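You operate a simulated robot arm through the tools that you are given. There is no shell and no other tool.

You run a simulated robot arm. Do the job below in one go: nothing can be reset, and whatever is moved stays where it is left.

Task
Set the end play of the docked jack to 0.15 mm.
Fine: clamp it, read it with the orange button, adjust the yellow knob, read again, unclamp; the jack stays.

Only the result counts: the job must be done as asked and must still hold three seconds after the hand-in. Knocking over, shifting, dropping, spilling or breaking anything else fails it.

Robot
A 7-joint arm with a two-finger parallel gripper, fixed in place. Base frame: the origin is at the foot of the arm, x ahead of it, y to its left, z up; the work surface is at about z = 0.88. Units: m, rad, N and s.
With the tool pointing down near the work surface it reaches from about 0.28 to 0.72 m from the base axis. Its first joint turns from -2.897 to 2.897 rad. Payload 1.57 kg.
The tool frame sits at the grasp point between the pads (the TCP): z along the fingers, y along the line on which they close. The tips reach 0.03 m beyond it. Largest opening 0.08 m; finger width 0.017, thickness 0.012; the body of the gripper, 0.04 by 0.082 m, starts 0.08 m behind the TCP.
Orientation is told as [roll, pitch, yaw] about the base's x, y, z axes, in that order, counted from this pose: with the fingers straight down and closing along the base's y, the tool's x points along the base's -x, its y along +y and its z along -z.

Tools
- The arm moves only by the tool step_arm. Its argument "moves" is a list of rows, each an object (a shift or turn left out is 0, a gripper value left out holds the last) with "angular": the turn, a rotation vector about the base's x, y, z in rad, a list of three; "translation": the shift along the base's x, y, z in m, a list of three; "hand": the finger opening in m, from 0 to 0.08. In form: [{"angular": [rx, ry, rz], "translation": [tx, ty, tz], "hand": hand}, ...]. A call has 1 to 20 rows; each row is the pose to reach, as a shift and turn from the pose commanded when the call began. Rows are played at 5 a second. More than 0.05 m and 0.15 rad between two rows, or a gripper value outside its range, and nothing of the call is played. A pose out of reach is approached as far as the arm can. The call stops where the force on the tool passes 40 N (or 10 N more than at its start, if that is more) or the arm is blocked; 0.2 s more then pass. The fingers move at their own pace (about 0.072 m/s each) and stop on an object; they squeeze with about 20 N. The grip force told is the motor's: it shows also when the fingers shut on nothing. Time passes only in rows, and 0.2 s behind the last, so rows that repeat a pose let the fingers close. It gives the time, the measured TCP pose, the force on the tool (base axes), the opening and the grip force at its end, in the units of the frame above (readings bear some noise), with the torque about the TCP (base axes, N m) and any sound that the robot's microphone picked up.
- Cameras (640 x 400 px; columns grow to the right, rows downward): "scene" is fixed at [0.2219, 0.4989, 1.6756]; the picture's right is [-0.54, -0.84, 0.00], its down [-0.58, 0.37, -0.73] and it looks along [0.61, -0.39, -0.69] (base axes); focal length 337 px, centre (320, 200). "wrist" rides on the gripper at [0.072, -0.007, -0.122] in the tool frame; the picture's right is [0.09, 1.00, 0.00], its down [-0.84, 0.08, -0.54] and it looks along [-0.54, 0.05, 0.84] (tool axes); focal length 238 px, centre (320, 200). There is no depth. A picture from a camera that has moved, and an enlarged one, comes with that camera's place and axes in the base frame and with its lens.
- snapshot(camera): a new picture of that camera. The clock stands still meanwhile.
- move_column(by): slides the trunk up (or, below 0, down) by that many m; the arm rides with it, the base frame stays. It gives what a move gives, with no picture.
- zoom(camera, box): a new picture of the part [left, top, right, bottom] of that camera's present view, enlarged. The clock stands still meanwhile.
- close_job(): hands the job in; it is judged then, once.

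Places have to be worked out from the pictures, the camera data and where the tool is seen. Open the gripper and draw the arm clear of the work before you hand the job in, unless the task says otherwise.

The tools are called after "Call:" by a JSON object that holds its "name" and its "arguments". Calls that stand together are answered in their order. step_arm: Moves the arm, as the interface text tells. Its arguments: {"type":"object","properties":{"moves":{"type":"array"}},"required":["moves"]} The other tools are called the same way: move_column (by) slides the trunk up or down; snapshot (camera) takes a picture; zoom (camera, box) takes an enlarged picture of a part of a camera's view; close_job () hands the job in.

At the start:

```text
time: 0.0
position: [0.4625, 0.1348, 1.3069]
tcp_rot: [0.0, 0.0, -0.001]
ft_force: [0.3, -0.3, -0.6]
torque: [0.04, 0.02, -0.01]
grip_width: 0.08
grasp_force: 0.0
trunk travel left (down, up): [-0.4, 0.08]
```

scene: 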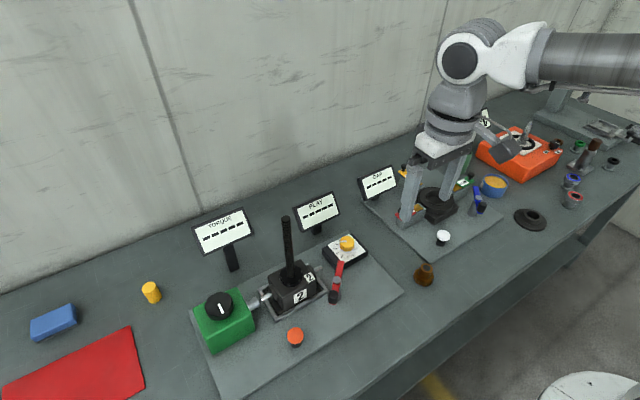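
wrist: 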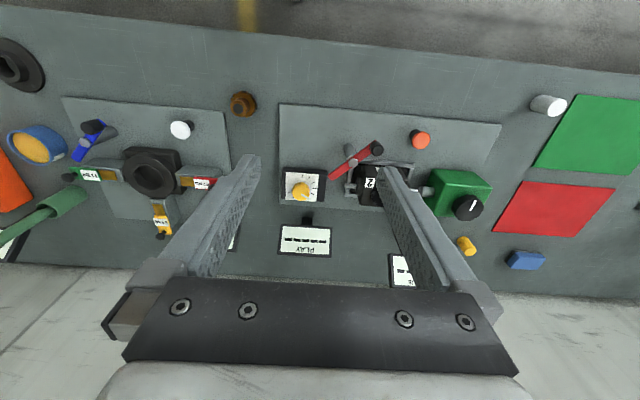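

I start by looking closely at the docked jack, its panel with the orange button, yellow knob, red lever, and the signs.

Call:
{"name": "zoom", "arguments": {"camera": "scene", "box": [180, 180, 420, 330]}}

Call:
{"name": "zoom", "arguments": {"camera": "scene", "box": [180, 250, 420, 400]}}

Call:
{"name": "zoom", "arguments": {"camera": "wrist", "box": [260, 90, 500, 240]}}

Call:
{"name": "zoom", "arguments": {"camera": "scene", "box": [350, 130, 510, 250]}}

```text
2.67 times, centred on (300, 255) of scene
camera zoom: at [0.2219, 0.4989, 1.6756], right [-0.54, -0.84, 0.0], down [-0.58, 0.37, -0.73], along [0.61, -0.39, -0.69], focal length 899 px, centre (373, 53)
```

zoom: 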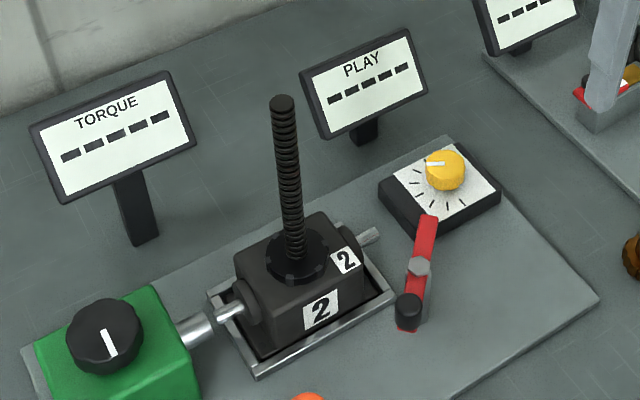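

```text
2.67 times, centred on (300, 325) of scene
camera zoom: at [0.2219, 0.4989, 1.6756], right [-0.54, -0.84, 0.0], down [-0.58, 0.37, -0.73], along [0.61, -0.39, -0.69], focal length 899 px, centre (373, -133)
```

zoom: 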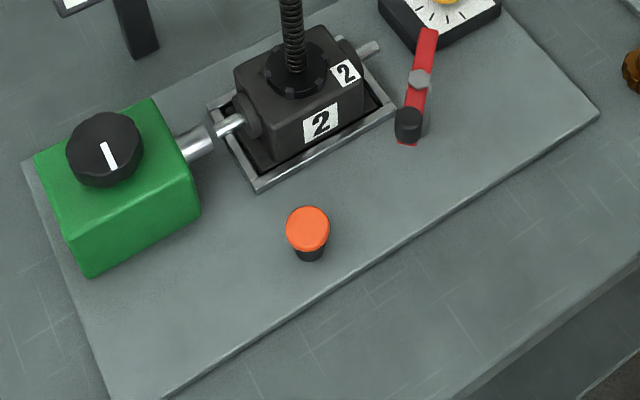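

```text
2.67 times, centred on (380, 165) of wrist
camera zoom: at [0.3891, 0.1278, 1.4301], right [-0.09, 1.0, 0.0], down [0.84, 0.08, 0.54], along [0.54, 0.05, -0.84], focal length 636 px, centre (160, 293)
```

zoom: 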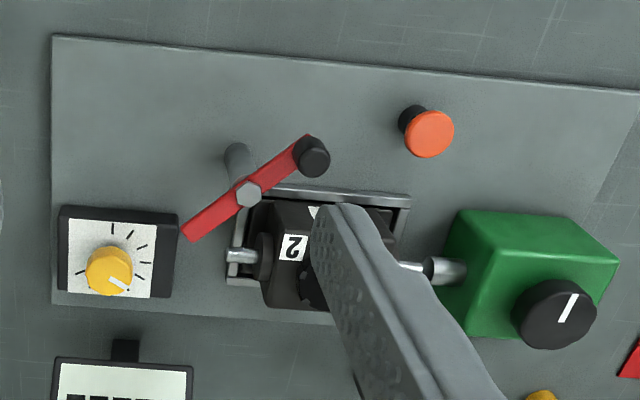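

```text
3.33 times, centred on (430, 190) of scene
camera zoom: at [0.2219, 0.4989, 1.6756], right [-0.54, -0.84, 0.0], down [-0.58, 0.37, -0.73], along [0.61, -0.39, -0.69], focal length 1124 px, centre (-47, 233)
```

zoom: 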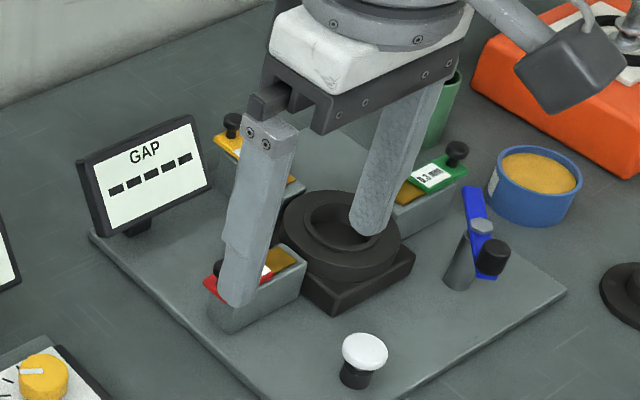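

The jack sits around (0.655, 0.295) with a tall screw (top about z 1.17). The red lever pivots near (0.588, 0.216, 0.96), with its black handle at about (0.547, 0.254, 0.99). I put the orange button near (0.543, 0.362) and the yellow knob near (0.689, 0.108). I move over in -x and lower for a closer look.

Call:
{"name": "step_arm", "arguments": {"moves": [{"translation": [-0.01, 0.02, -0.03]}, {"translation": [-0.02, 0.04, -0.06]}, {"translation": [-0.03, 0.06, -0.09]}, {"translation": [-0.04, 0.07, -0.12]}, {"translation": [-0.05, 0.07, -0.14]}, {"translation": [-0.05, 0.07, -0.14]}]}}

Call:
{"name": "snapshot", "arguments": {"camera": "wrist"}}

Call:
{"name": "snapshot", "arguments": {"camera": "scene"}}

```text
time: 1.4
position: [0.4117, 0.2065, 1.1683]
tcp_rot: [0.001, -0.001, 0.001]
ft_force: [0.5, 0.1, -0.3]
torque: [-0.02, -0.01, 0.0]
grip_width: 0.0804
grasp_force: 0.1
trunk travel left (down, up): [-0.4, 0.08]
```

```text
taken
camera wrist: at [0.3386, 0.1987, 1.2902], right [-0.09, 1.0, 0.0], down [0.84, 0.08, 0.54], along [0.54, 0.05, -0.84], focal length 238 px, centre (320, 200)
```

wrist: 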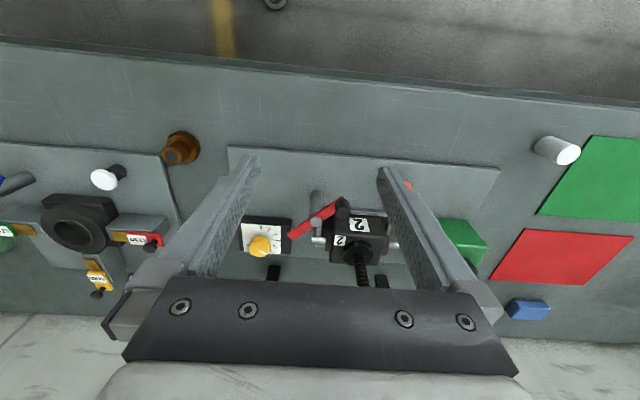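

```text
taken
```

scene: 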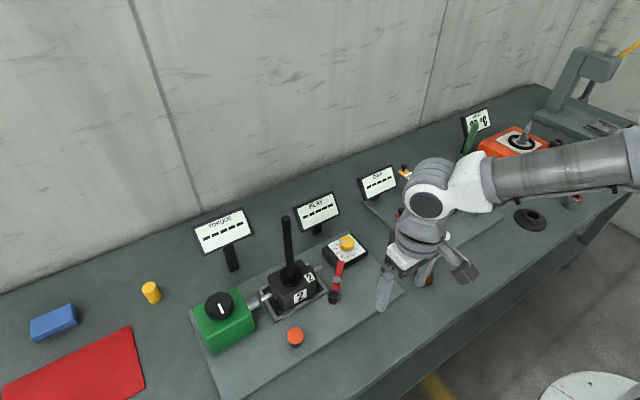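

Call:
{"name": "zoom", "arguments": {"camera": "wrist", "box": [230, 160, 410, 290]}}

Call:
{"name": "zoom", "arguments": {"camera": "scene", "box": [270, 220, 390, 310]}}

```text
3.08 times, centred on (320, 225) of wrist
camera zoom: at [0.3386, 0.1987, 1.2902], right [-0.09, 1.0, 0.0], down [0.84, 0.08, 0.54], along [0.54, 0.05, -0.84], focal length 733 px, centre (320, 123)
```

zoom: 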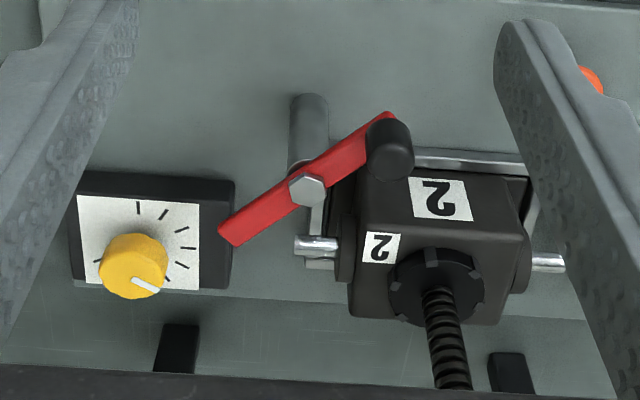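

```text
4.44 times, centred on (330, 265) of scene
camera zoom: at [0.2219, 0.4989, 1.6756], right [-0.54, -0.84, 0.0], down [-0.58, 0.37, -0.73], along [0.61, -0.39, -0.69], focal length 1498 px, centre (276, -89)
```

zoom: 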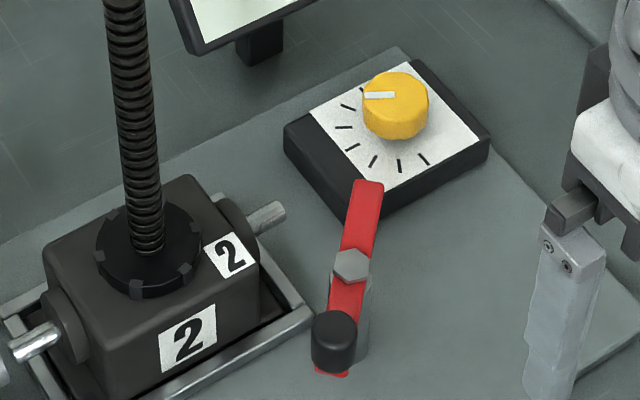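

The scene shows the red bar (z about 0.957) turning on a vertical post, with a black upright cylinder as its handle. I move to hover above the handle with the fingers open for a close look.

Call:
{"name": "step_arm", "arguments": {"moves": [{"translation": [0.03, 0.012, -0.01]}, {"translation": [0.065, 0.024, -0.03]}, {"translation": [0.1, 0.036, -0.05]}, {"translation": [0.135, 0.0475, -0.078]}, {"translation": [0.135, 0.0475, -0.078]}]}}

Call:
{"name": "snapshot", "arguments": {"camera": "wrist"}}

Call:
{"name": "zoom", "arguments": {"camera": "scene", "box": [260, 200, 420, 320]}}

```text
time: 2.6
position: [0.5484, 0.2503, 1.0895]
tcp_rot: [0.0, -0.001, 0.001]
ft_force: [-0.1, -0.8, -0.6]
torque: [-0.01, -0.02, -0.02]
grip_width: 0.0799
grasp_force: 0.1
trunk travel left (down, up): [-0.4, 0.08]
```

```text
taken
camera wrist: at [0.4747, 0.2444, 1.2119], right [-0.09, 1.0, 0.0], down [0.84, 0.08, 0.54], along [0.54, 0.05, -0.84], focal length 238 px, centre (320, 200)
```

wrist: 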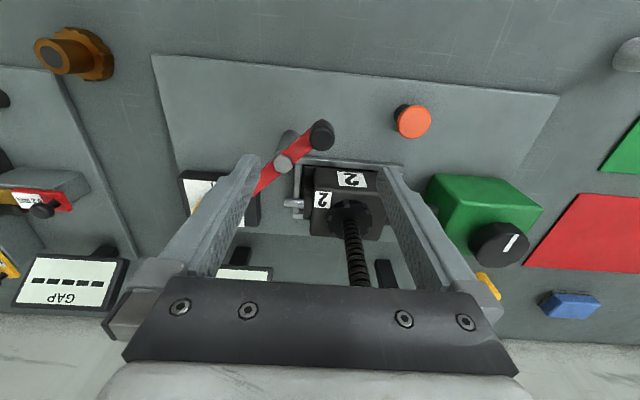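

```text
3.33 times, centred on (340, 260) of scene
camera zoom: at [0.2219, 0.4989, 1.6756], right [-0.54, -0.84, 0.0], down [-0.58, 0.37, -0.73], along [0.61, -0.39, -0.69], focal length 1124 px, centre (253, 0)
```

zoom: 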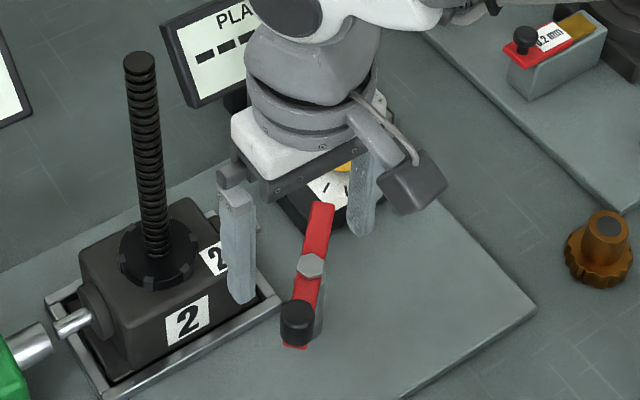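

I zoom in on the lever from this closer view to fix its position, and look at the yellow dial.

Call:
{"name": "zoom", "arguments": {"camera": "wrist", "box": [240, 90, 440, 215]}}

Call:
{"name": "zoom", "arguments": {"camera": "scene", "box": [310, 240, 390, 300]}}

```text
3.20 times, centred on (340, 152) of wrist
camera zoom: at [0.4747, 0.2444, 1.2119], right [-0.09, 1.0, 0.0], down [0.84, 0.08, 0.54], along [0.54, 0.05, -0.84], focal length 763 px, centre (256, 352)
```

zoom: 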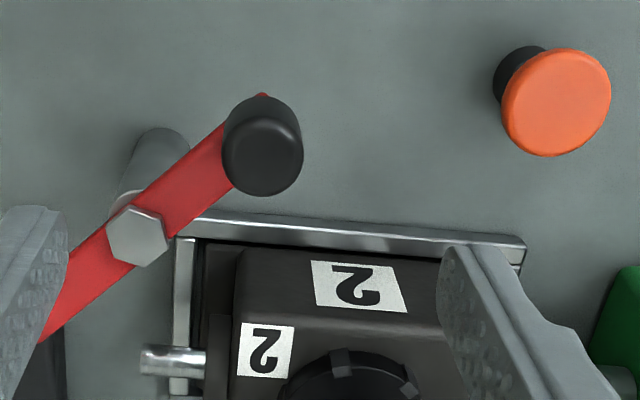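

```text
6.67 times, centred on (350, 270) of scene
camera zoom: at [0.2219, 0.4989, 1.6756], right [-0.54, -0.84, 0.0], down [-0.58, 0.37, -0.73], along [0.61, -0.39, -0.69], focal length 2248 px, centre (120, -267)
```

zoom: 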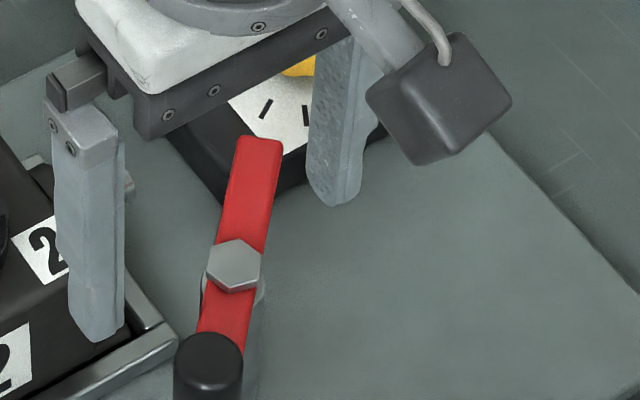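

Triangulating both views puts the handle top at about (0.547, 0.254, 0.994) and the pivot at about (0.5895, 0.2135). That gives a radius of about 0.059 and an angle of about 137°. I turn the gripper to yaw -0.756 so the fingers straddle the handle across the bar.

Call:
{"name": "step_arm", "arguments": {"moves": [{"angular": [0, 0, -0.14]}, {"angular": [0, 0, -0.28]}, {"angular": [0, 0, -0.42]}, {"angular": [0, 0, -0.56]}, {"angular": [0, 0, -0.7]}, {"angular": [0, 0, -0.756], "translation": [-0.001, 0.0015, -0.03]}, {"angular": [0, 0, -0.756], "translation": [-0.001, 0.0015, -0.05]}, {"angular": [0, 0, -0.756], "translation": [-0.001, 0.0015, -0.05]}]}}

Call:
{"name": "snapshot", "arguments": {"camera": "wrist"}}

Call:
{"name": "zoom", "arguments": {"camera": "scene", "box": [280, 220, 400, 310]}}

```text
time: 4.4
position: [0.5477, 0.2524, 1.0398]
tcp_rot: [-0.001, 0.0, -0.758]
ft_force: [-0.4, 0.1, -0.2]
torque: [-0.02, -0.01, 0.03]
grip_width: 0.0798
grasp_force: 0.1
trunk travel left (down, up): [-0.4, 0.08]
```

```text
taken
camera wrist: at [0.4892, 0.2972, 1.1619], right [0.62, 0.79, 0.0], down [0.66, -0.52, 0.54], along [0.43, -0.33, -0.84], focal length 238 px, centre (320, 200)
```

wrist: 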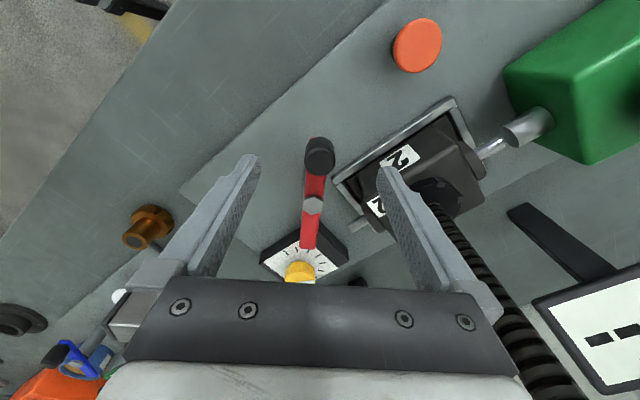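

```text
4.44 times, centred on (340, 265) of scene
camera zoom: at [0.2219, 0.4989, 1.6756], right [-0.54, -0.84, 0.0], down [-0.58, 0.37, -0.73], along [0.61, -0.39, -0.69], focal length 1498 px, centre (231, -89)
```

zoom: 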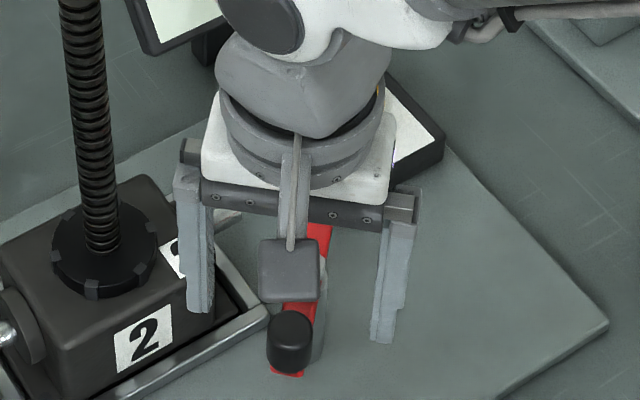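

The handle sits centred between the fingers. I lower the hand so the pads overlap the handle while the tips stay above the bar, then close.

Call:
{"name": "step_arm", "arguments": {"moves": [{"translation": [0, 0, -0.02]}, {"translation": [0, 0, -0.039]}, {"translation": [0, 0, -0.039], "hand": 0.05}, {"translation": [0, 0, -0.039], "hand": 0.015}, {"translation": [0, 0, -0.039], "hand": 0.015}, {"translation": [0, 0, -0.039], "hand": 0.015}, {"translation": [0, 0, -0.039], "hand": 0.015}]}}

Call:
{"name": "snapshot", "arguments": {"camera": "wrist"}}

Call:
{"name": "zoom", "arguments": {"camera": "scene", "box": [280, 220, 400, 310]}}

```text
time: 6.0
position: [0.5462, 0.2538, 1.0015]
tcp_rot: [0.001, 0.0, -0.756]
ft_force: [0.3, 1.7, -1.3]
torque: [-0.02, -0.09, 0.05]
grip_width: 0.0238
grasp_force: 36.0
trunk travel left (down, up): [-0.4, 0.08]
```

```text
taken
camera wrist: at [0.4878, 0.2977, 1.1238], right [0.62, 0.79, 0.0], down [0.66, -0.52, 0.54], along [0.43, -0.33, -0.84], focal length 238 px, centre (320, 200)
```

wrist: 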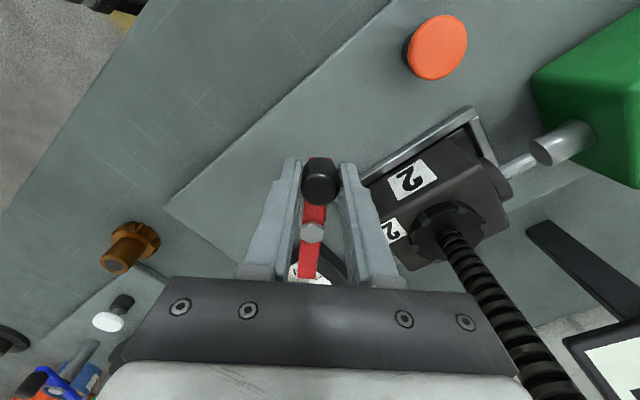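

```text
4.44 times, centred on (340, 265) of scene
camera zoom: at [0.2219, 0.4989, 1.6756], right [-0.54, -0.84, 0.0], down [-0.58, 0.37, -0.73], along [0.61, -0.39, -0.69], focal length 1498 px, centre (231, -89)
```

zoom: 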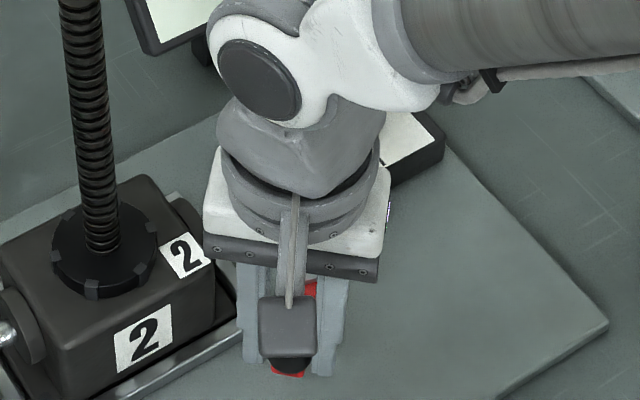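

The handle is gripped (width 0.024). I try a small counter-clockwise turn about the pivot, away from the jack, and watch the force.

Call:
{"name": "step_arm", "arguments": {"moves": [{"angular": [0, 0, 0.05], "translation": [-0.002, -0.0022, 0]}, {"angular": [0, 0, 0.1], "translation": [-0.0038, -0.0045, 0]}, {"angular": [0, 0, 0.1], "translation": [-0.0038, -0.0045, 0]}]}}

```text
time: 6.8
position: [0.5417, 0.2498, 1.0025]
tcp_rot: [0.001, 0.001, -0.654]
ft_force: [2.8, 2.1, 1.6]
torque: [-0.06, -0.1, 0.16]
grip_width: 0.0239
grasp_force: 35.5
trunk travel left (down, up): [-0.4, 0.08]
```

It moves with only about 3 N of resistance. I keep turning to about 0.5 rad.

Call:
{"name": "step_arm", "arguments": {"moves": [{"angular": [0, 0, 0.1], "translation": [-0.0033, -0.0049, 0]}, {"angular": [0, 0, 0.2], "translation": [-0.0061, -0.01, 0]}, {"angular": [0, 0, 0.3], "translation": [-0.0084, -0.0154, 0]}, {"angular": [0, 0, 0.4], "translation": [-0.0101, -0.021, 0]}, {"angular": [0, 0, 0.4], "translation": [-0.0101, -0.021, 0]}]}}

Call:
{"name": "snapshot", "arguments": {"camera": "wrist"}}

```text
time: 8.0
position: [0.532, 0.2285, 1.0017]
tcp_rot: [0.002, -0.003, -0.255]
ft_force: [-1.3, 6.8, 12.0]
torque: [0.0, -0.01, 0.26]
grip_width: 0.0238
grasp_force: 35.5
trunk travel left (down, up): [-0.4, 0.08]
```

```text
taken
camera wrist: at [0.4589, 0.2396, 1.1235], right [0.16, 0.99, 0.0], down [0.83, -0.14, 0.54], along [0.54, -0.09, -0.84], focal length 238 px, centre (320, 200)
```

wrist: 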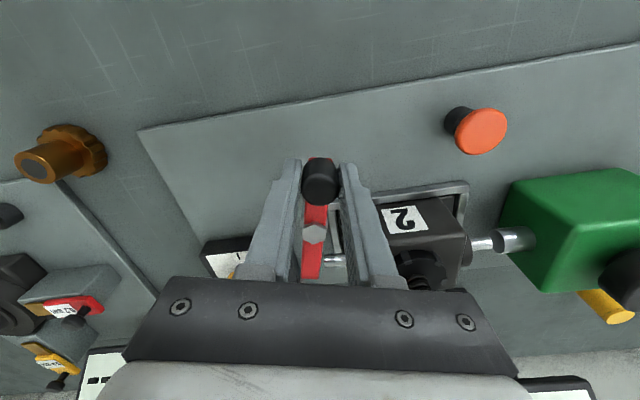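

Call:
{"name": "zoom", "arguments": {"camera": "scene", "box": [280, 220, 400, 310]}}

Call:
{"name": "zoom", "arguments": {"camera": "wrist", "box": [240, 140, 400, 290]}}

```text
4.44 times, centred on (340, 265) of scene
camera zoom: at [0.2219, 0.4989, 1.6756], right [-0.54, -0.84, 0.0], down [-0.58, 0.37, -0.73], along [0.61, -0.39, -0.69], focal length 1498 px, centre (231, -89)
```

zoom: 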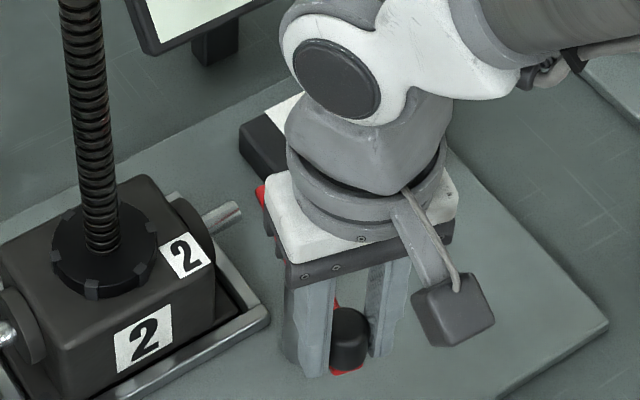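

```text
2.67 times, centred on (320, 215) of wrist
camera zoom: at [0.4589, 0.2396, 1.1235], right [0.16, 0.99, 0.0], down [0.83, -0.14, 0.54], along [0.54, -0.09, -0.84], focal length 636 px, centre (320, 160)
```

zoom: 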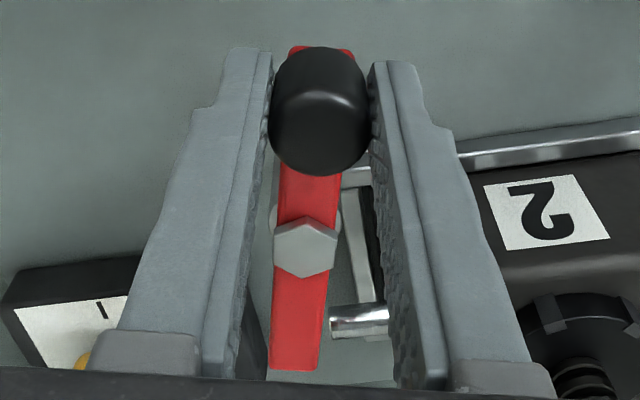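

The lever follows smoothly; the 12 N vertical force looks like friction preload, so I ease up 1 mm. I continue the arc to about 0.9 rad.

Call:
{"name": "step_arm", "arguments": {"moves": [{"angular": [0, 0, 0.1], "translation": [-0.0012, -0.0058, 0.001]}, {"angular": [0, 0, 0.2], "translation": [-0.0017, -0.0116, 0.001]}, {"angular": [0, 0, 0.3], "translation": [-0.0017, -0.0175, 0.001]}, {"angular": [0, 0, 0.4], "translation": [-0.0011, -0.0233, 0.001]}, {"angular": [0, 0, 0.4], "translation": [-0.0011, -0.0233, 0.001]}]}}

Call:
{"name": "snapshot", "arguments": {"camera": "wrist"}}

Call:
{"name": "snapshot", "arguments": {"camera": "scene"}}

```text
time: 9.2
position: [0.5312, 0.2054, 1.0008]
tcp_rot: [-0.002, 0.004, 0.143]
ft_force: [-3.4, 3.9, -5.6]
torque: [0.24, -0.43, 0.23]
grip_width: 0.0236
grasp_force: 35.6
trunk travel left (down, up): [-0.4, 0.08]
```

```text
taken
camera wrist: at [0.4598, 0.1872, 1.1238], right [-0.24, 0.97, 0.0], down [0.82, 0.2, 0.54], along [0.52, 0.13, -0.84], focal length 238 px, centre (320, 200)
```

wrist: 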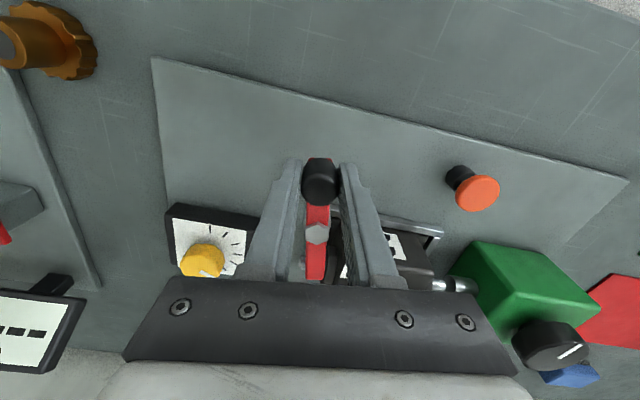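

```text
taken
```

scene: 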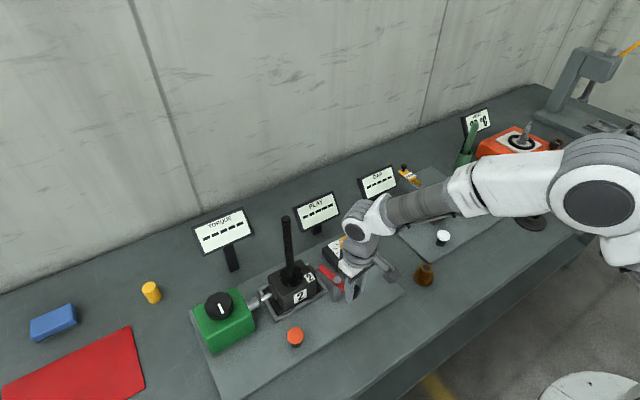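

No stop yet. I carry on along the arc towards 1.5 rad, in two parts.

Call:
{"name": "step_arm", "arguments": {"moves": [{"angular": [0, 0, 0.1], "translation": [0.0012, -0.0058, -0.0005]}, {"angular": [0, 0, 0.2], "translation": [0.0029, -0.0114, -0.0005]}, {"angular": [0, 0, 0.3], "translation": [0.0052, -0.0168, -0.0005]}, {"angular": [0, 0, 0.4], "translation": [0.008, -0.0219, -0.0005]}, {"angular": [0, 0, 0.4], "translation": [0.008, -0.0219, -0.0005]}]}}

Call:
{"name": "snapshot", "arguments": {"camera": "wrist"}}

```text
time: 10.4
position: [0.5399, 0.1839, 1.0014]
tcp_rot: [0.002, 0.0, 0.546]
ft_force: [-2.4, 4.2, -10.0]
torque: [0.27, -0.36, 0.23]
grip_width: 0.0235
grasp_force: 36.0
trunk travel left (down, up): [-0.4, 0.08]
```

```text
taken
camera wrist: at [0.4807, 0.1398, 1.1237], right [-0.6, 0.8, 0.0], down [0.68, 0.5, 0.54], along [0.44, 0.32, -0.84], focal length 238 px, centre (320, 200)
```

wrist: 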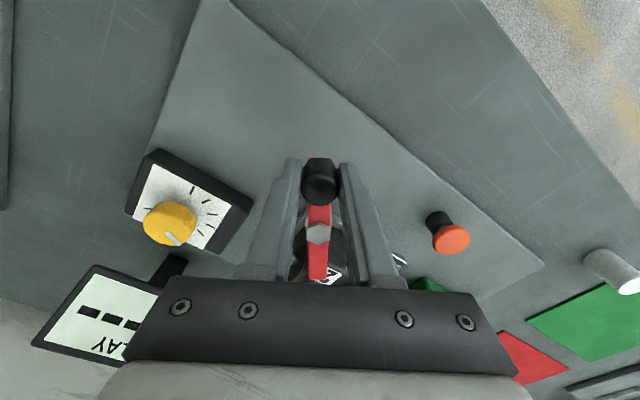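

The far end of the bar is now swinging toward the jack. I continue to 1.6 rad and watch the tangential force for a stop.

Call:
{"name": "step_arm", "arguments": {"moves": [{"angular": [0, 0, 0.1], "translation": [0.0033, -0.0048, -0.0015]}, {"angular": [0, 0, 0.2], "translation": [0.0071, -0.0093, -0.0015]}, {"angular": [0, 0, 0.3], "translation": [0.0113, -0.0134, -0.0015]}, {"angular": [0, 0, 0.3], "translation": [0.0113, -0.0134, -0.0015]}]}}

Call:
{"name": "snapshot", "arguments": {"camera": "wrist"}}

Call:
{"name": "zoom", "arguments": {"camera": "scene", "box": [260, 200, 420, 320]}}

```text
time: 11.4
position: [0.5471, 0.1761, 1.0017]
tcp_rot: [0.004, -0.003, 0.851]
ft_force: [-18.4, 26.7, 6.2]
torque: [0.0, 0.13, 0.07]
grip_width: 0.0237
grasp_force: 36.0
trunk travel left (down, up): [-0.4, 0.08]
```

```text
taken
camera wrist: at [0.5038, 0.117, 1.1234], right [-0.81, 0.59, 0.0], down [0.49, 0.68, 0.54], along [0.32, 0.44, -0.84], focal length 238 px, centre (320, 200)
```

wrist: 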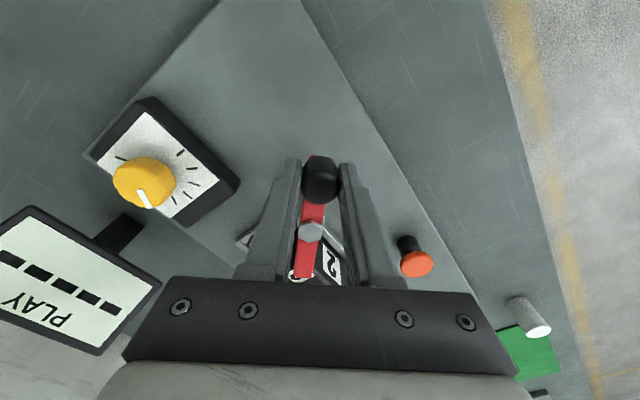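

```text
3.33 times, centred on (340, 260) of scene
camera zoom: at [0.2219, 0.4989, 1.6756], right [-0.54, -0.84, 0.0], down [-0.58, 0.37, -0.73], along [0.61, -0.39, -0.69], focal length 1124 px, centre (253, 0)
```

zoom: 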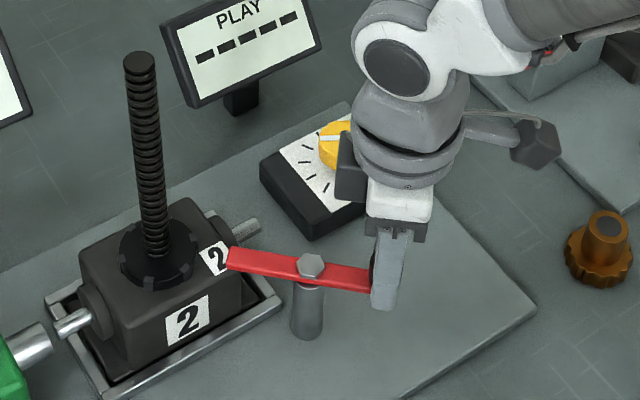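

A firm stop shows about 32 N against the turn, at roughly 1.5 rad, and the bar's far end now lies over the jack's corner, so it is clamped. I take off the preload, open and lift straight up.

Call:
{"name": "step_arm", "arguments": {"moves": [{"angular": [0, 0, -0.08], "translation": [-0.0032, 0.0033, 0]}, {"angular": [0, 0, -0.08], "translation": [-0.0032, 0.0033, 0]}, {"angular": [0, 0, -0.08], "translation": [-0.0032, 0.0033, 0], "hand": 0.06}, {"angular": [0, 0, -0.08], "translation": [-0.0032, 0.0033, 0], "hand": 0.06}, {"angular": [0, 0, -0.08], "translation": [-0.0032, 0.0033, 0.04], "hand": 0.06}, {"angular": [0, 0, -0.08], "translation": [-0.0032, 0.0033, 0.08], "hand": 0.06}, {"angular": [0, 0, -0.08], "translation": [-0.0032, 0.0033, 0.08], "hand": 0.06}]}}

Call:
{"name": "snapshot", "arguments": {"camera": "wrist"}}

Call:
{"name": "zoom", "arguments": {"camera": "scene", "box": [260, 200, 420, 320]}}

```text
time: 13.0
position: [0.5464, 0.1729, 1.0824]
tcp_rot: [0.0, -0.001, 0.766]
ft_force: [-0.3, 0.0, 0.8]
torque: [0.03, 0.0, -0.03]
grip_width: 0.0602
grasp_force: 0.1
trunk travel left (down, up): [-0.4, 0.08]
```

```text
taken
camera wrist: at [0.4985, 0.1178, 1.204], right [-0.76, 0.66, 0.0], down [0.55, 0.63, 0.54], along [0.36, 0.41, -0.84], focal length 238 px, centre (320, 200)
```

wrist: 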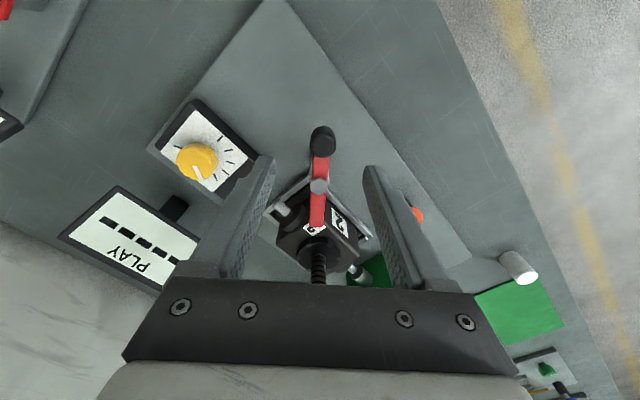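

```text
3.33 times, centred on (340, 260) of scene
camera zoom: at [0.2219, 0.4989, 1.6756], right [-0.54, -0.84, 0.0], down [-0.58, 0.37, -0.73], along [0.61, -0.39, -0.69], focal length 1124 px, centre (253, 0)
```

zoom: 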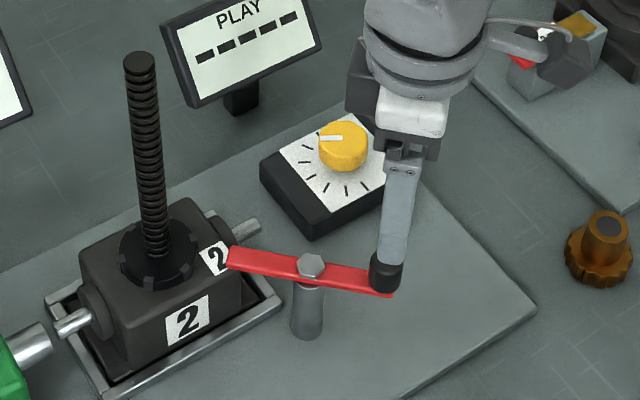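

The lever stays at its clamped stop. I now go to the orange button, estimated cap centre (0.540, 0.360) with its top at about z 0.931, turning back to yaw 0 and closing the fingers.

Call:
{"name": "step_arm", "arguments": {"moves": [{"angular": [0, 0, -0.13], "translation": [0, 0.03, 0.03], "hand": 0.0}, {"angular": [0, 0, -0.26], "translation": [0, 0.065, 0.04], "hand": 0.0}, {"angular": [0, 0, -0.39], "translation": [-0.002, 0.105, 0.04], "hand": 0.0}, {"angular": [0, 0, -0.52], "translation": [-0.004, 0.145, 0.04], "hand": 0.0}, {"angular": [0, 0, -0.65], "translation": [-0.006, 0.175, 0.02], "hand": 0.0}, {"angular": [0, 0, -0.766], "translation": [-0.0075, 0.187, -0.01], "hand": 0.0}, {"angular": [0, 0, -0.766], "translation": [-0.0075, 0.187, -0.05], "hand": 0.0}, {"angular": [0, 0, -0.766], "translation": [-0.0075, 0.187, -0.05], "hand": 0.0}]}}

Call:
{"name": "snapshot", "arguments": {"camera": "wrist"}}

Call:
{"name": "zoom", "arguments": {"camera": "scene", "box": [220, 250, 380, 370]}}

```text
time: 14.8
position: [0.5381, 0.3602, 1.0301]
tcp_rot: [-0.001, -0.001, -0.003]
ft_force: [-0.1, -0.1, -0.1]
torque: [-0.04, -0.02, -0.01]
grip_width: 0.0
grasp_force: 20.1
trunk travel left (down, up): [-0.4, 0.08]
```

```text
taken
camera wrist: at [0.4654, 0.353, 1.152], right [-0.09, 1.0, 0.0], down [0.84, 0.07, 0.54], along [0.54, 0.05, -0.84], focal length 238 px, centre (320, 200)
```

wrist: 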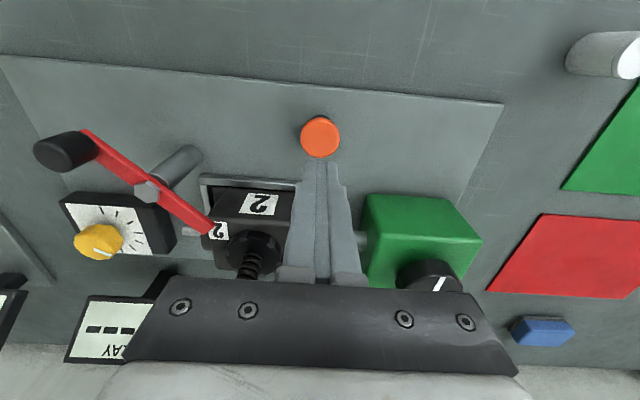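

```text
3.33 times, centred on (300, 310) of scene
camera zoom: at [0.2219, 0.4989, 1.6756], right [-0.54, -0.84, 0.0], down [-0.58, 0.37, -0.73], along [0.61, -0.39, -0.69], focal length 1124 px, centre (387, -167)
```

zoom: 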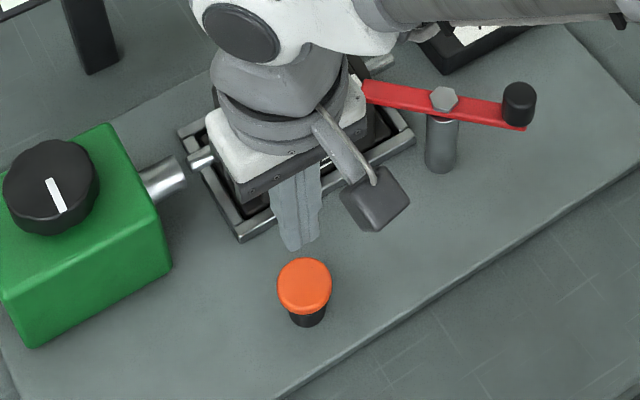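

The button is directly below the closed fingers, with the tips at about z 1.00 and the cap at about 0.93. I descend gently until contact.

Call:
{"name": "step_arm", "arguments": {"moves": [{"translation": [0, 0, -0.03]}, {"translation": [0, 0, -0.055]}, {"translation": [0, 0, -0.06]}, {"translation": [0, 0, -0.064]}, {"translation": [0, 0, -0.067]}, {"translation": [0, 0, -0.07]}]}}

Call:
{"name": "zoom", "arguments": {"camera": "scene", "box": [180, 180, 420, 330]}}

```text
time: 16.2
position: [0.5397, 0.3606, 0.9588]
tcp_rot: [0.001, 0.0, 0.0]
ft_force: [1.5, -0.6, 1.3]
torque: [-0.02, -0.02, -0.02]
grip_width: 0.0
grasp_force: 20.1
trunk travel left (down, up): [-0.4, 0.08]
```

```text
2.67 times, centred on (300, 255) of scene
camera zoom: at [0.2219, 0.4989, 1.6756], right [-0.54, -0.84, 0.0], down [-0.58, 0.37, -0.73], along [0.61, -0.39, -0.69], focal length 899 px, centre (373, 53)
```

zoom: 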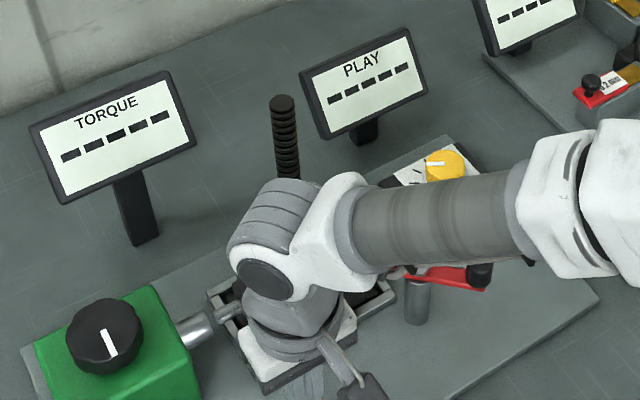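

Contact is just starting (1–2 N). I press a few mm further, step by step.

Call:
{"name": "step_arm", "arguments": {"moves": [{"translation": [0, 0, -0.002]}, {"translation": [0, 0, -0.004]}, {"translation": [0, 0, -0.006]}, {"translation": [0, 0, -0.006]}]}}

Call:
{"name": "zoom", "arguments": {"camera": "scene", "box": [180, 180, 420, 330]}}

```text
time: 17.2
position: [0.5398, 0.3601, 0.9537]
tcp_rot: [0.001, 0.002, -0.003]
ft_force: [2.0, -1.4, 3.7]
torque: [-0.03, -0.06, 0.01]
grip_width: 0.0
grasp_force: 19.7
trunk travel left (down, up): [-0.4, 0.08]
```

```text
2.67 times, centred on (300, 255) of scene
camera zoom: at [0.2219, 0.4989, 1.6756], right [-0.54, -0.84, 0.0], down [-0.58, 0.37, -0.73], along [0.61, -0.39, -0.69], focal length 899 px, centre (373, 53)
```

zoom: 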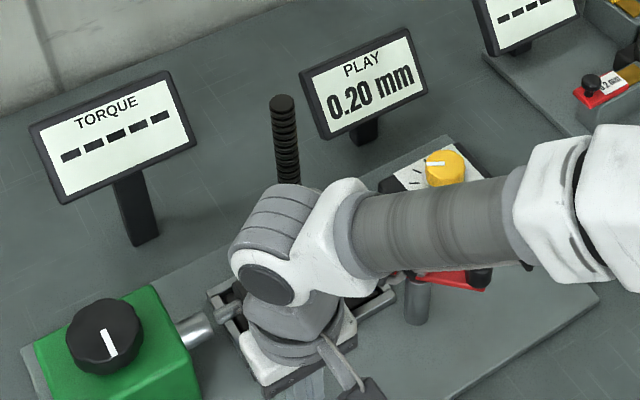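

The PLAY display reads 0.20 mm. I release the button, raise the hand and check the display closely.

Call:
{"name": "step_arm", "arguments": {"moves": [{"translation": [0, 0, 0.02]}, {"translation": [0, 0, 0.06]}, {"translation": [0, 0, 0.1]}, {"translation": [0, -0.03, 0.14]}, {"translation": [0, -0.03, 0.14]}]}}

Call:
{"name": "zoom", "arguments": {"camera": "scene", "box": [280, 180, 380, 280]}}

Call:
{"name": "snapshot", "arguments": {"camera": "wrist"}}

```text
time: 18.4
position: [0.5417, 0.3292, 1.0922]
tcp_rot: [0.001, 0.0, -0.002]
ft_force: [-0.2, -0.9, 0.0]
torque: [0.04, -0.01, -0.01]
grip_width: 0.0002
grasp_force: 20.1
trunk travel left (down, up): [-0.4, 0.08]
```

```text
4.00 times, centred on (330, 230) of scene
camera zoom: at [0.2219, 0.4989, 1.6756], right [-0.54, -0.84, 0.0], down [-0.58, 0.37, -0.73], along [0.61, -0.39, -0.69], focal length 1349 px, centre (280, 80)
```

zoom: 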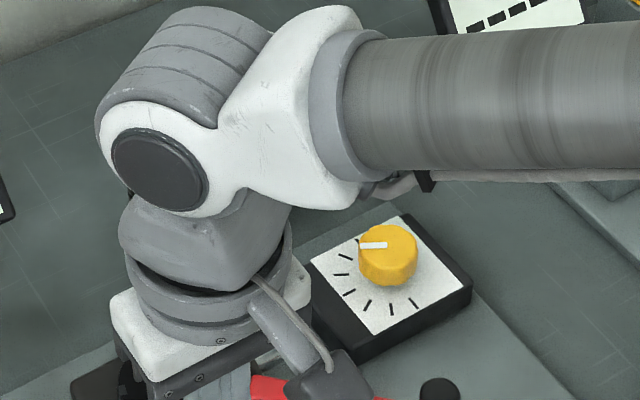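

```text
taken
camera wrist: at [0.4676, 0.3216, 1.2154], right [-0.09, 1.0, 0.0], down [0.84, 0.08, 0.54], along [0.54, 0.05, -0.84], focal length 238 px, centre (320, 200)
```

wrist: 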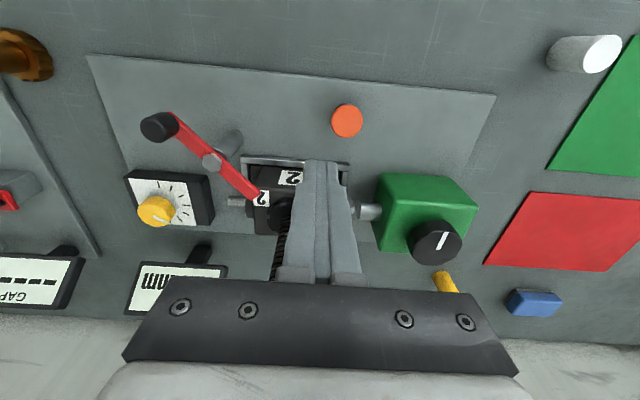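

The reading stays displayed. Next is the yellow knob near (0.689, 0.108): I move along -y first to stay clear of the jack's screw, then ahead in x, with the fingers open.

Call:
{"name": "step_arm", "arguments": {"moves": [{"translation": [0, -0.045, 0.01]}, {"translation": [0, -0.09, 0.02]}, {"translation": [0, -0.135, 0.02], "hand": 0.08}, {"translation": [0, -0.18, 0.02], "hand": 0.08}, {"translation": [0.01, -0.215, 0.02], "hand": 0.08}, {"translation": [0.05, -0.22, 0.02], "hand": 0.08}, {"translation": [0.09, -0.221, 0.02], "hand": 0.08}, {"translation": [0.13, -0.221, 0.01], "hand": 0.08}, {"translation": [0.147, -0.221, 0.0], "hand": 0.08}, {"translation": [0.147, -0.221, 0.0], "hand": 0.08}]}}

Call:
{"name": "snapshot", "arguments": {"camera": "wrist"}}

Call:
{"name": "snapshot", "arguments": {"camera": "scene"}}

```text
time: 20.6
position: [0.6855, 0.1079, 1.0936]
tcp_rot: [0.0, -0.001, -0.002]
ft_force: [-0.3, 0.5, 0.4]
torque: [-0.01, -0.01, -0.03]
grip_width: 0.0803
grasp_force: 0.0
trunk travel left (down, up): [-0.4, 0.08]
```

```text
taken
camera wrist: at [0.6129, 0.1018, 1.2162], right [-0.09, 1.0, 0.0], down [0.84, 0.08, 0.54], along [0.54, 0.05, -0.84], focal length 238 px, centre (320, 200)
```

wrist: 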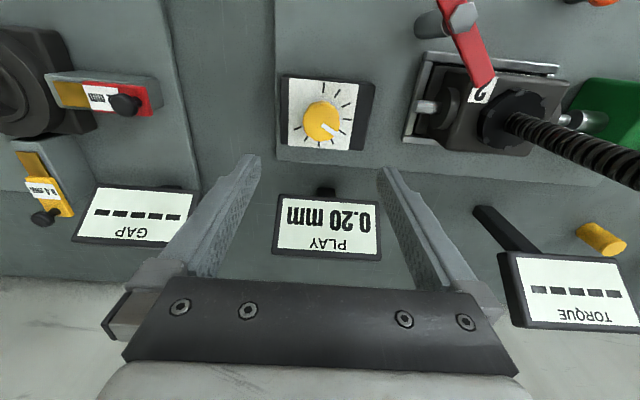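

```text
taken
```

scene: 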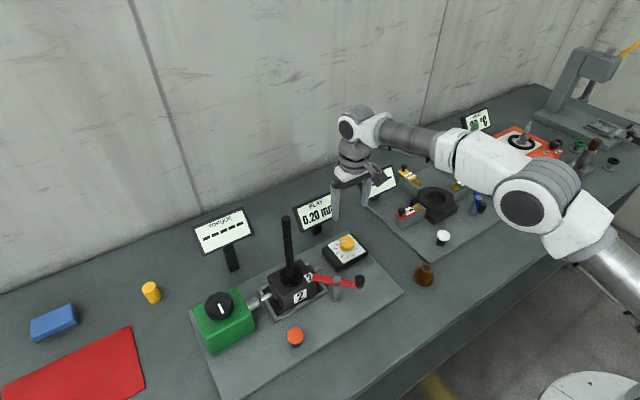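

The knob and dial are now right below the hand. I zoom in on the dial and the display from here.

Call:
{"name": "zoom", "arguments": {"camera": "wrist", "box": [260, 60, 390, 165]}}

Call:
{"name": "zoom", "arguments": {"camera": "wrist", "box": [260, 180, 400, 270]}}

Call:
{"name": "zoom", "arguments": {"camera": "scene", "box": [290, 180, 390, 280]}}

```text
3.81 times, centred on (325, 112) of wrist
camera zoom: at [0.6129, 0.1018, 1.2162], right [-0.09, 1.0, 0.0], down [0.84, 0.08, 0.54], along [0.54, 0.05, -0.84], focal length 908 px, centre (301, 533)
```

zoom: 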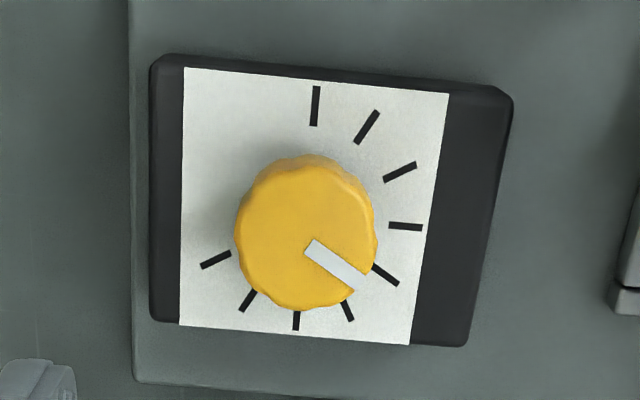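

```text
4.44 times, centred on (330, 225) of wrist
camera zoom: at [0.6129, 0.1018, 1.2162], right [-0.09, 1.0, 0.0], down [0.84, 0.08, 0.54], along [0.54, 0.05, -0.84], focal length 1059 px, centre (276, 89)
```

zoom: 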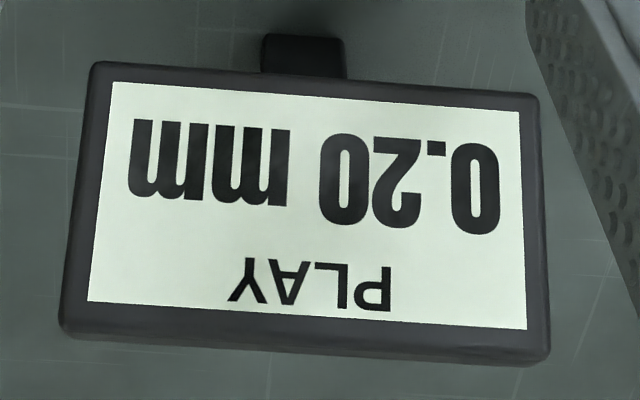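

```text
4.00 times, centred on (340, 230) of scene
camera zoom: at [0.2219, 0.4989, 1.6756], right [-0.54, -0.84, 0.0], down [-0.58, 0.37, -0.73], along [0.61, -0.39, -0.69], focal length 1349 px, centre (240, 80)
```

zoom: 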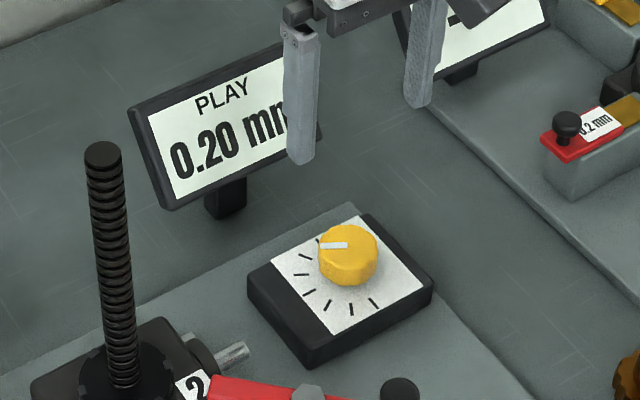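

The dial has nine ticks about 30° apart, with the pointer on the fifth. I estimate the knob centre at (0.686, 0.110), its top at z about 0.94 and the plate at z about 0.911. I descend in two stages with open fingers.

Call:
{"name": "step_arm", "arguments": {"moves": [{"translation": [0, 0.0005, -0.04]}, {"translation": [0, 0.0005, -0.08]}, {"translation": [0, 0.0005, -0.11]}, {"translation": [0, 0.0005, -0.125]}, {"translation": [0, 0.0005, -0.125]}]}}

Call:
{"name": "snapshot", "arguments": {"camera": "wrist"}}

Call:
{"name": "zoom", "arguments": {"camera": "scene", "box": [290, 200, 410, 290]}}

```text
time: 21.8
position: [0.6875, 0.1089, 0.9698]
tcp_rot: [-0.001, -0.001, -0.002]
ft_force: [-1.3, 0.0, -0.1]
torque: [-0.01, 0.02, 0.03]
grip_width: 0.08
grasp_force: 0.0
trunk travel left (down, up): [-0.4, 0.08]
```

```text
taken
camera wrist: at [0.6141, 0.1019, 1.0922], right [-0.09, 1.0, 0.0], down [0.84, 0.08, 0.54], along [0.54, 0.05, -0.84], focal length 238 px, centre (320, 200)
```

wrist: 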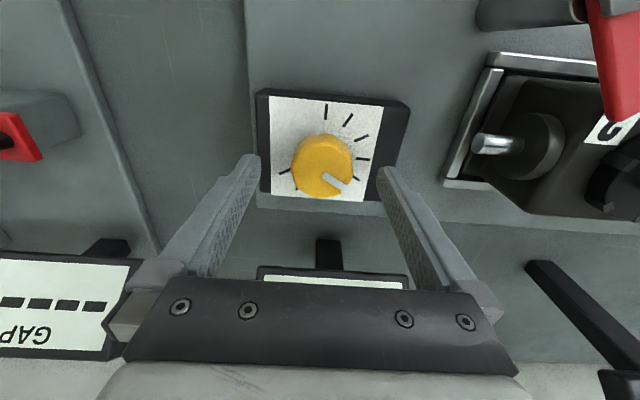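

```text
4.44 times, centred on (350, 245) of scene
camera zoom: at [0.2219, 0.4989, 1.6756], right [-0.54, -0.84, 0.0], down [-0.58, 0.37, -0.73], along [0.61, -0.39, -0.69], focal length 1498 px, centre (187, 0)
```

zoom: 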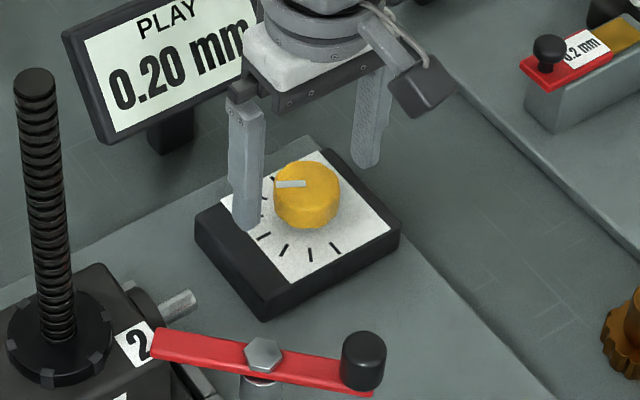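

The knob is centred between the fingers. I go down 2 cm more and close on it.

Call:
{"name": "step_arm", "arguments": {"moves": [{"translation": [0, 0, -0.01]}, {"translation": [0, 0, -0.018]}, {"translation": [0, 0, -0.018], "hand": 0.06}, {"translation": [0, 0, -0.018], "hand": 0.035}, {"translation": [0, 0, -0.018], "hand": 0.035}, {"translation": [0, 0, -0.018], "hand": 0.035}]}}

Call:
{"name": "zoom", "arguments": {"camera": "wrist", "box": [240, 80, 420, 210]}}

Call:
{"name": "zoom", "arguments": {"camera": "scene", "box": [290, 200, 410, 290]}}

```text
time: 23.2
position: [0.6871, 0.1103, 0.9514]
tcp_rot: [-0.003, 0.0, -0.003]
ft_force: [0.5, 4.1, -0.4]
torque: [0.09, -0.19, -0.02]
grip_width: 0.0412
grasp_force: 44.5
trunk travel left (down, up): [-0.4, 0.08]
```

```text
3.08 times, centred on (330, 145) of wrist
camera zoom: at [0.614, 0.103, 1.0738], right [-0.09, 1.0, 0.0], down [0.84, 0.08, 0.54], along [0.54, 0.05, -0.84], focal length 733 px, centre (289, 369)
```

zoom: 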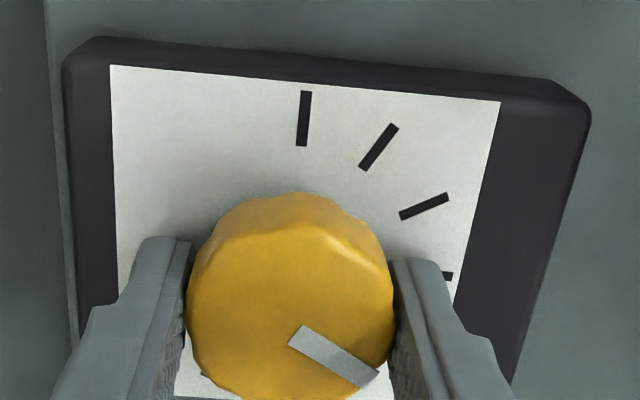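

```text
4.44 times, centred on (350, 245) of scene
camera zoom: at [0.2219, 0.4989, 1.6756], right [-0.54, -0.84, 0.0], down [-0.58, 0.37, -0.73], along [0.61, -0.39, -0.69], focal length 1498 px, centre (187, 0)
```

zoom: 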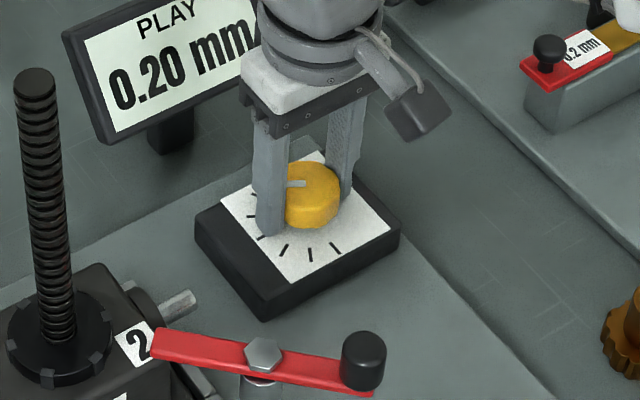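

The knob is held (width 0.041). I turn it 0.4 rad counter-clockwise as a first trial to learn the direction and gain.

Call:
{"name": "step_arm", "arguments": {"moves": [{"angular": [0, 0, 0.1]}, {"angular": [0, 0, 0.2]}, {"angular": [0, 0, 0.3]}, {"angular": [0, 0, 0.4]}, {"angular": [0, 0, 0.4]}]}}

Call:
{"name": "zoom", "arguments": {"camera": "wrist", "box": [240, 80, 420, 210]}}

Call:
{"name": "zoom", "arguments": {"camera": "scene", "box": [290, 200, 410, 290]}}

```text
time: 24.4
position: [0.686, 0.1103, 0.9514]
tcp_rot: [0.001, -0.002, 0.401]
ft_force: [3.9, 10.2, 4.6]
torque: [0.21, 0.91, -0.02]
grip_width: 0.0413
grasp_force: 45.1
trunk travel left (down, up): [-0.4, 0.08]
```

```text
3.08 times, centred on (330, 145) of wrist
camera zoom: at [0.622, 0.0762, 1.0738], right [-0.47, 0.88, 0.0], down [0.74, 0.4, 0.54], along [0.48, 0.26, -0.84], focal length 733 px, centre (289, 369)
```

zoom: 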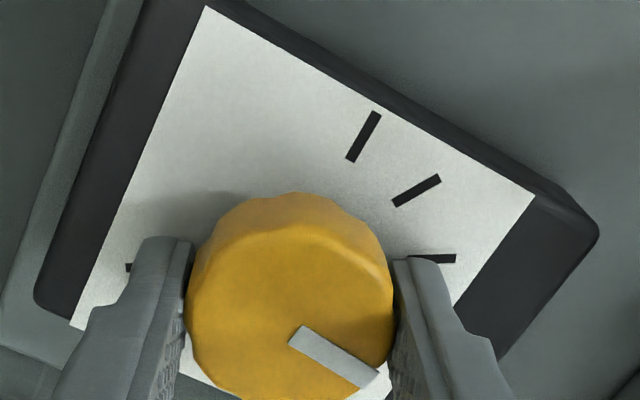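

```text
4.44 times, centred on (350, 245) of scene
camera zoom: at [0.2219, 0.4989, 1.6756], right [-0.54, -0.84, 0.0], down [-0.58, 0.37, -0.73], along [0.61, -0.39, -0.69], focal length 1498 px, centre (187, 0)
```

zoom: 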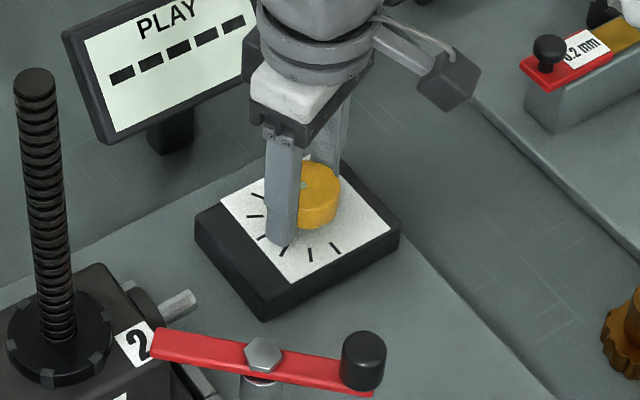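

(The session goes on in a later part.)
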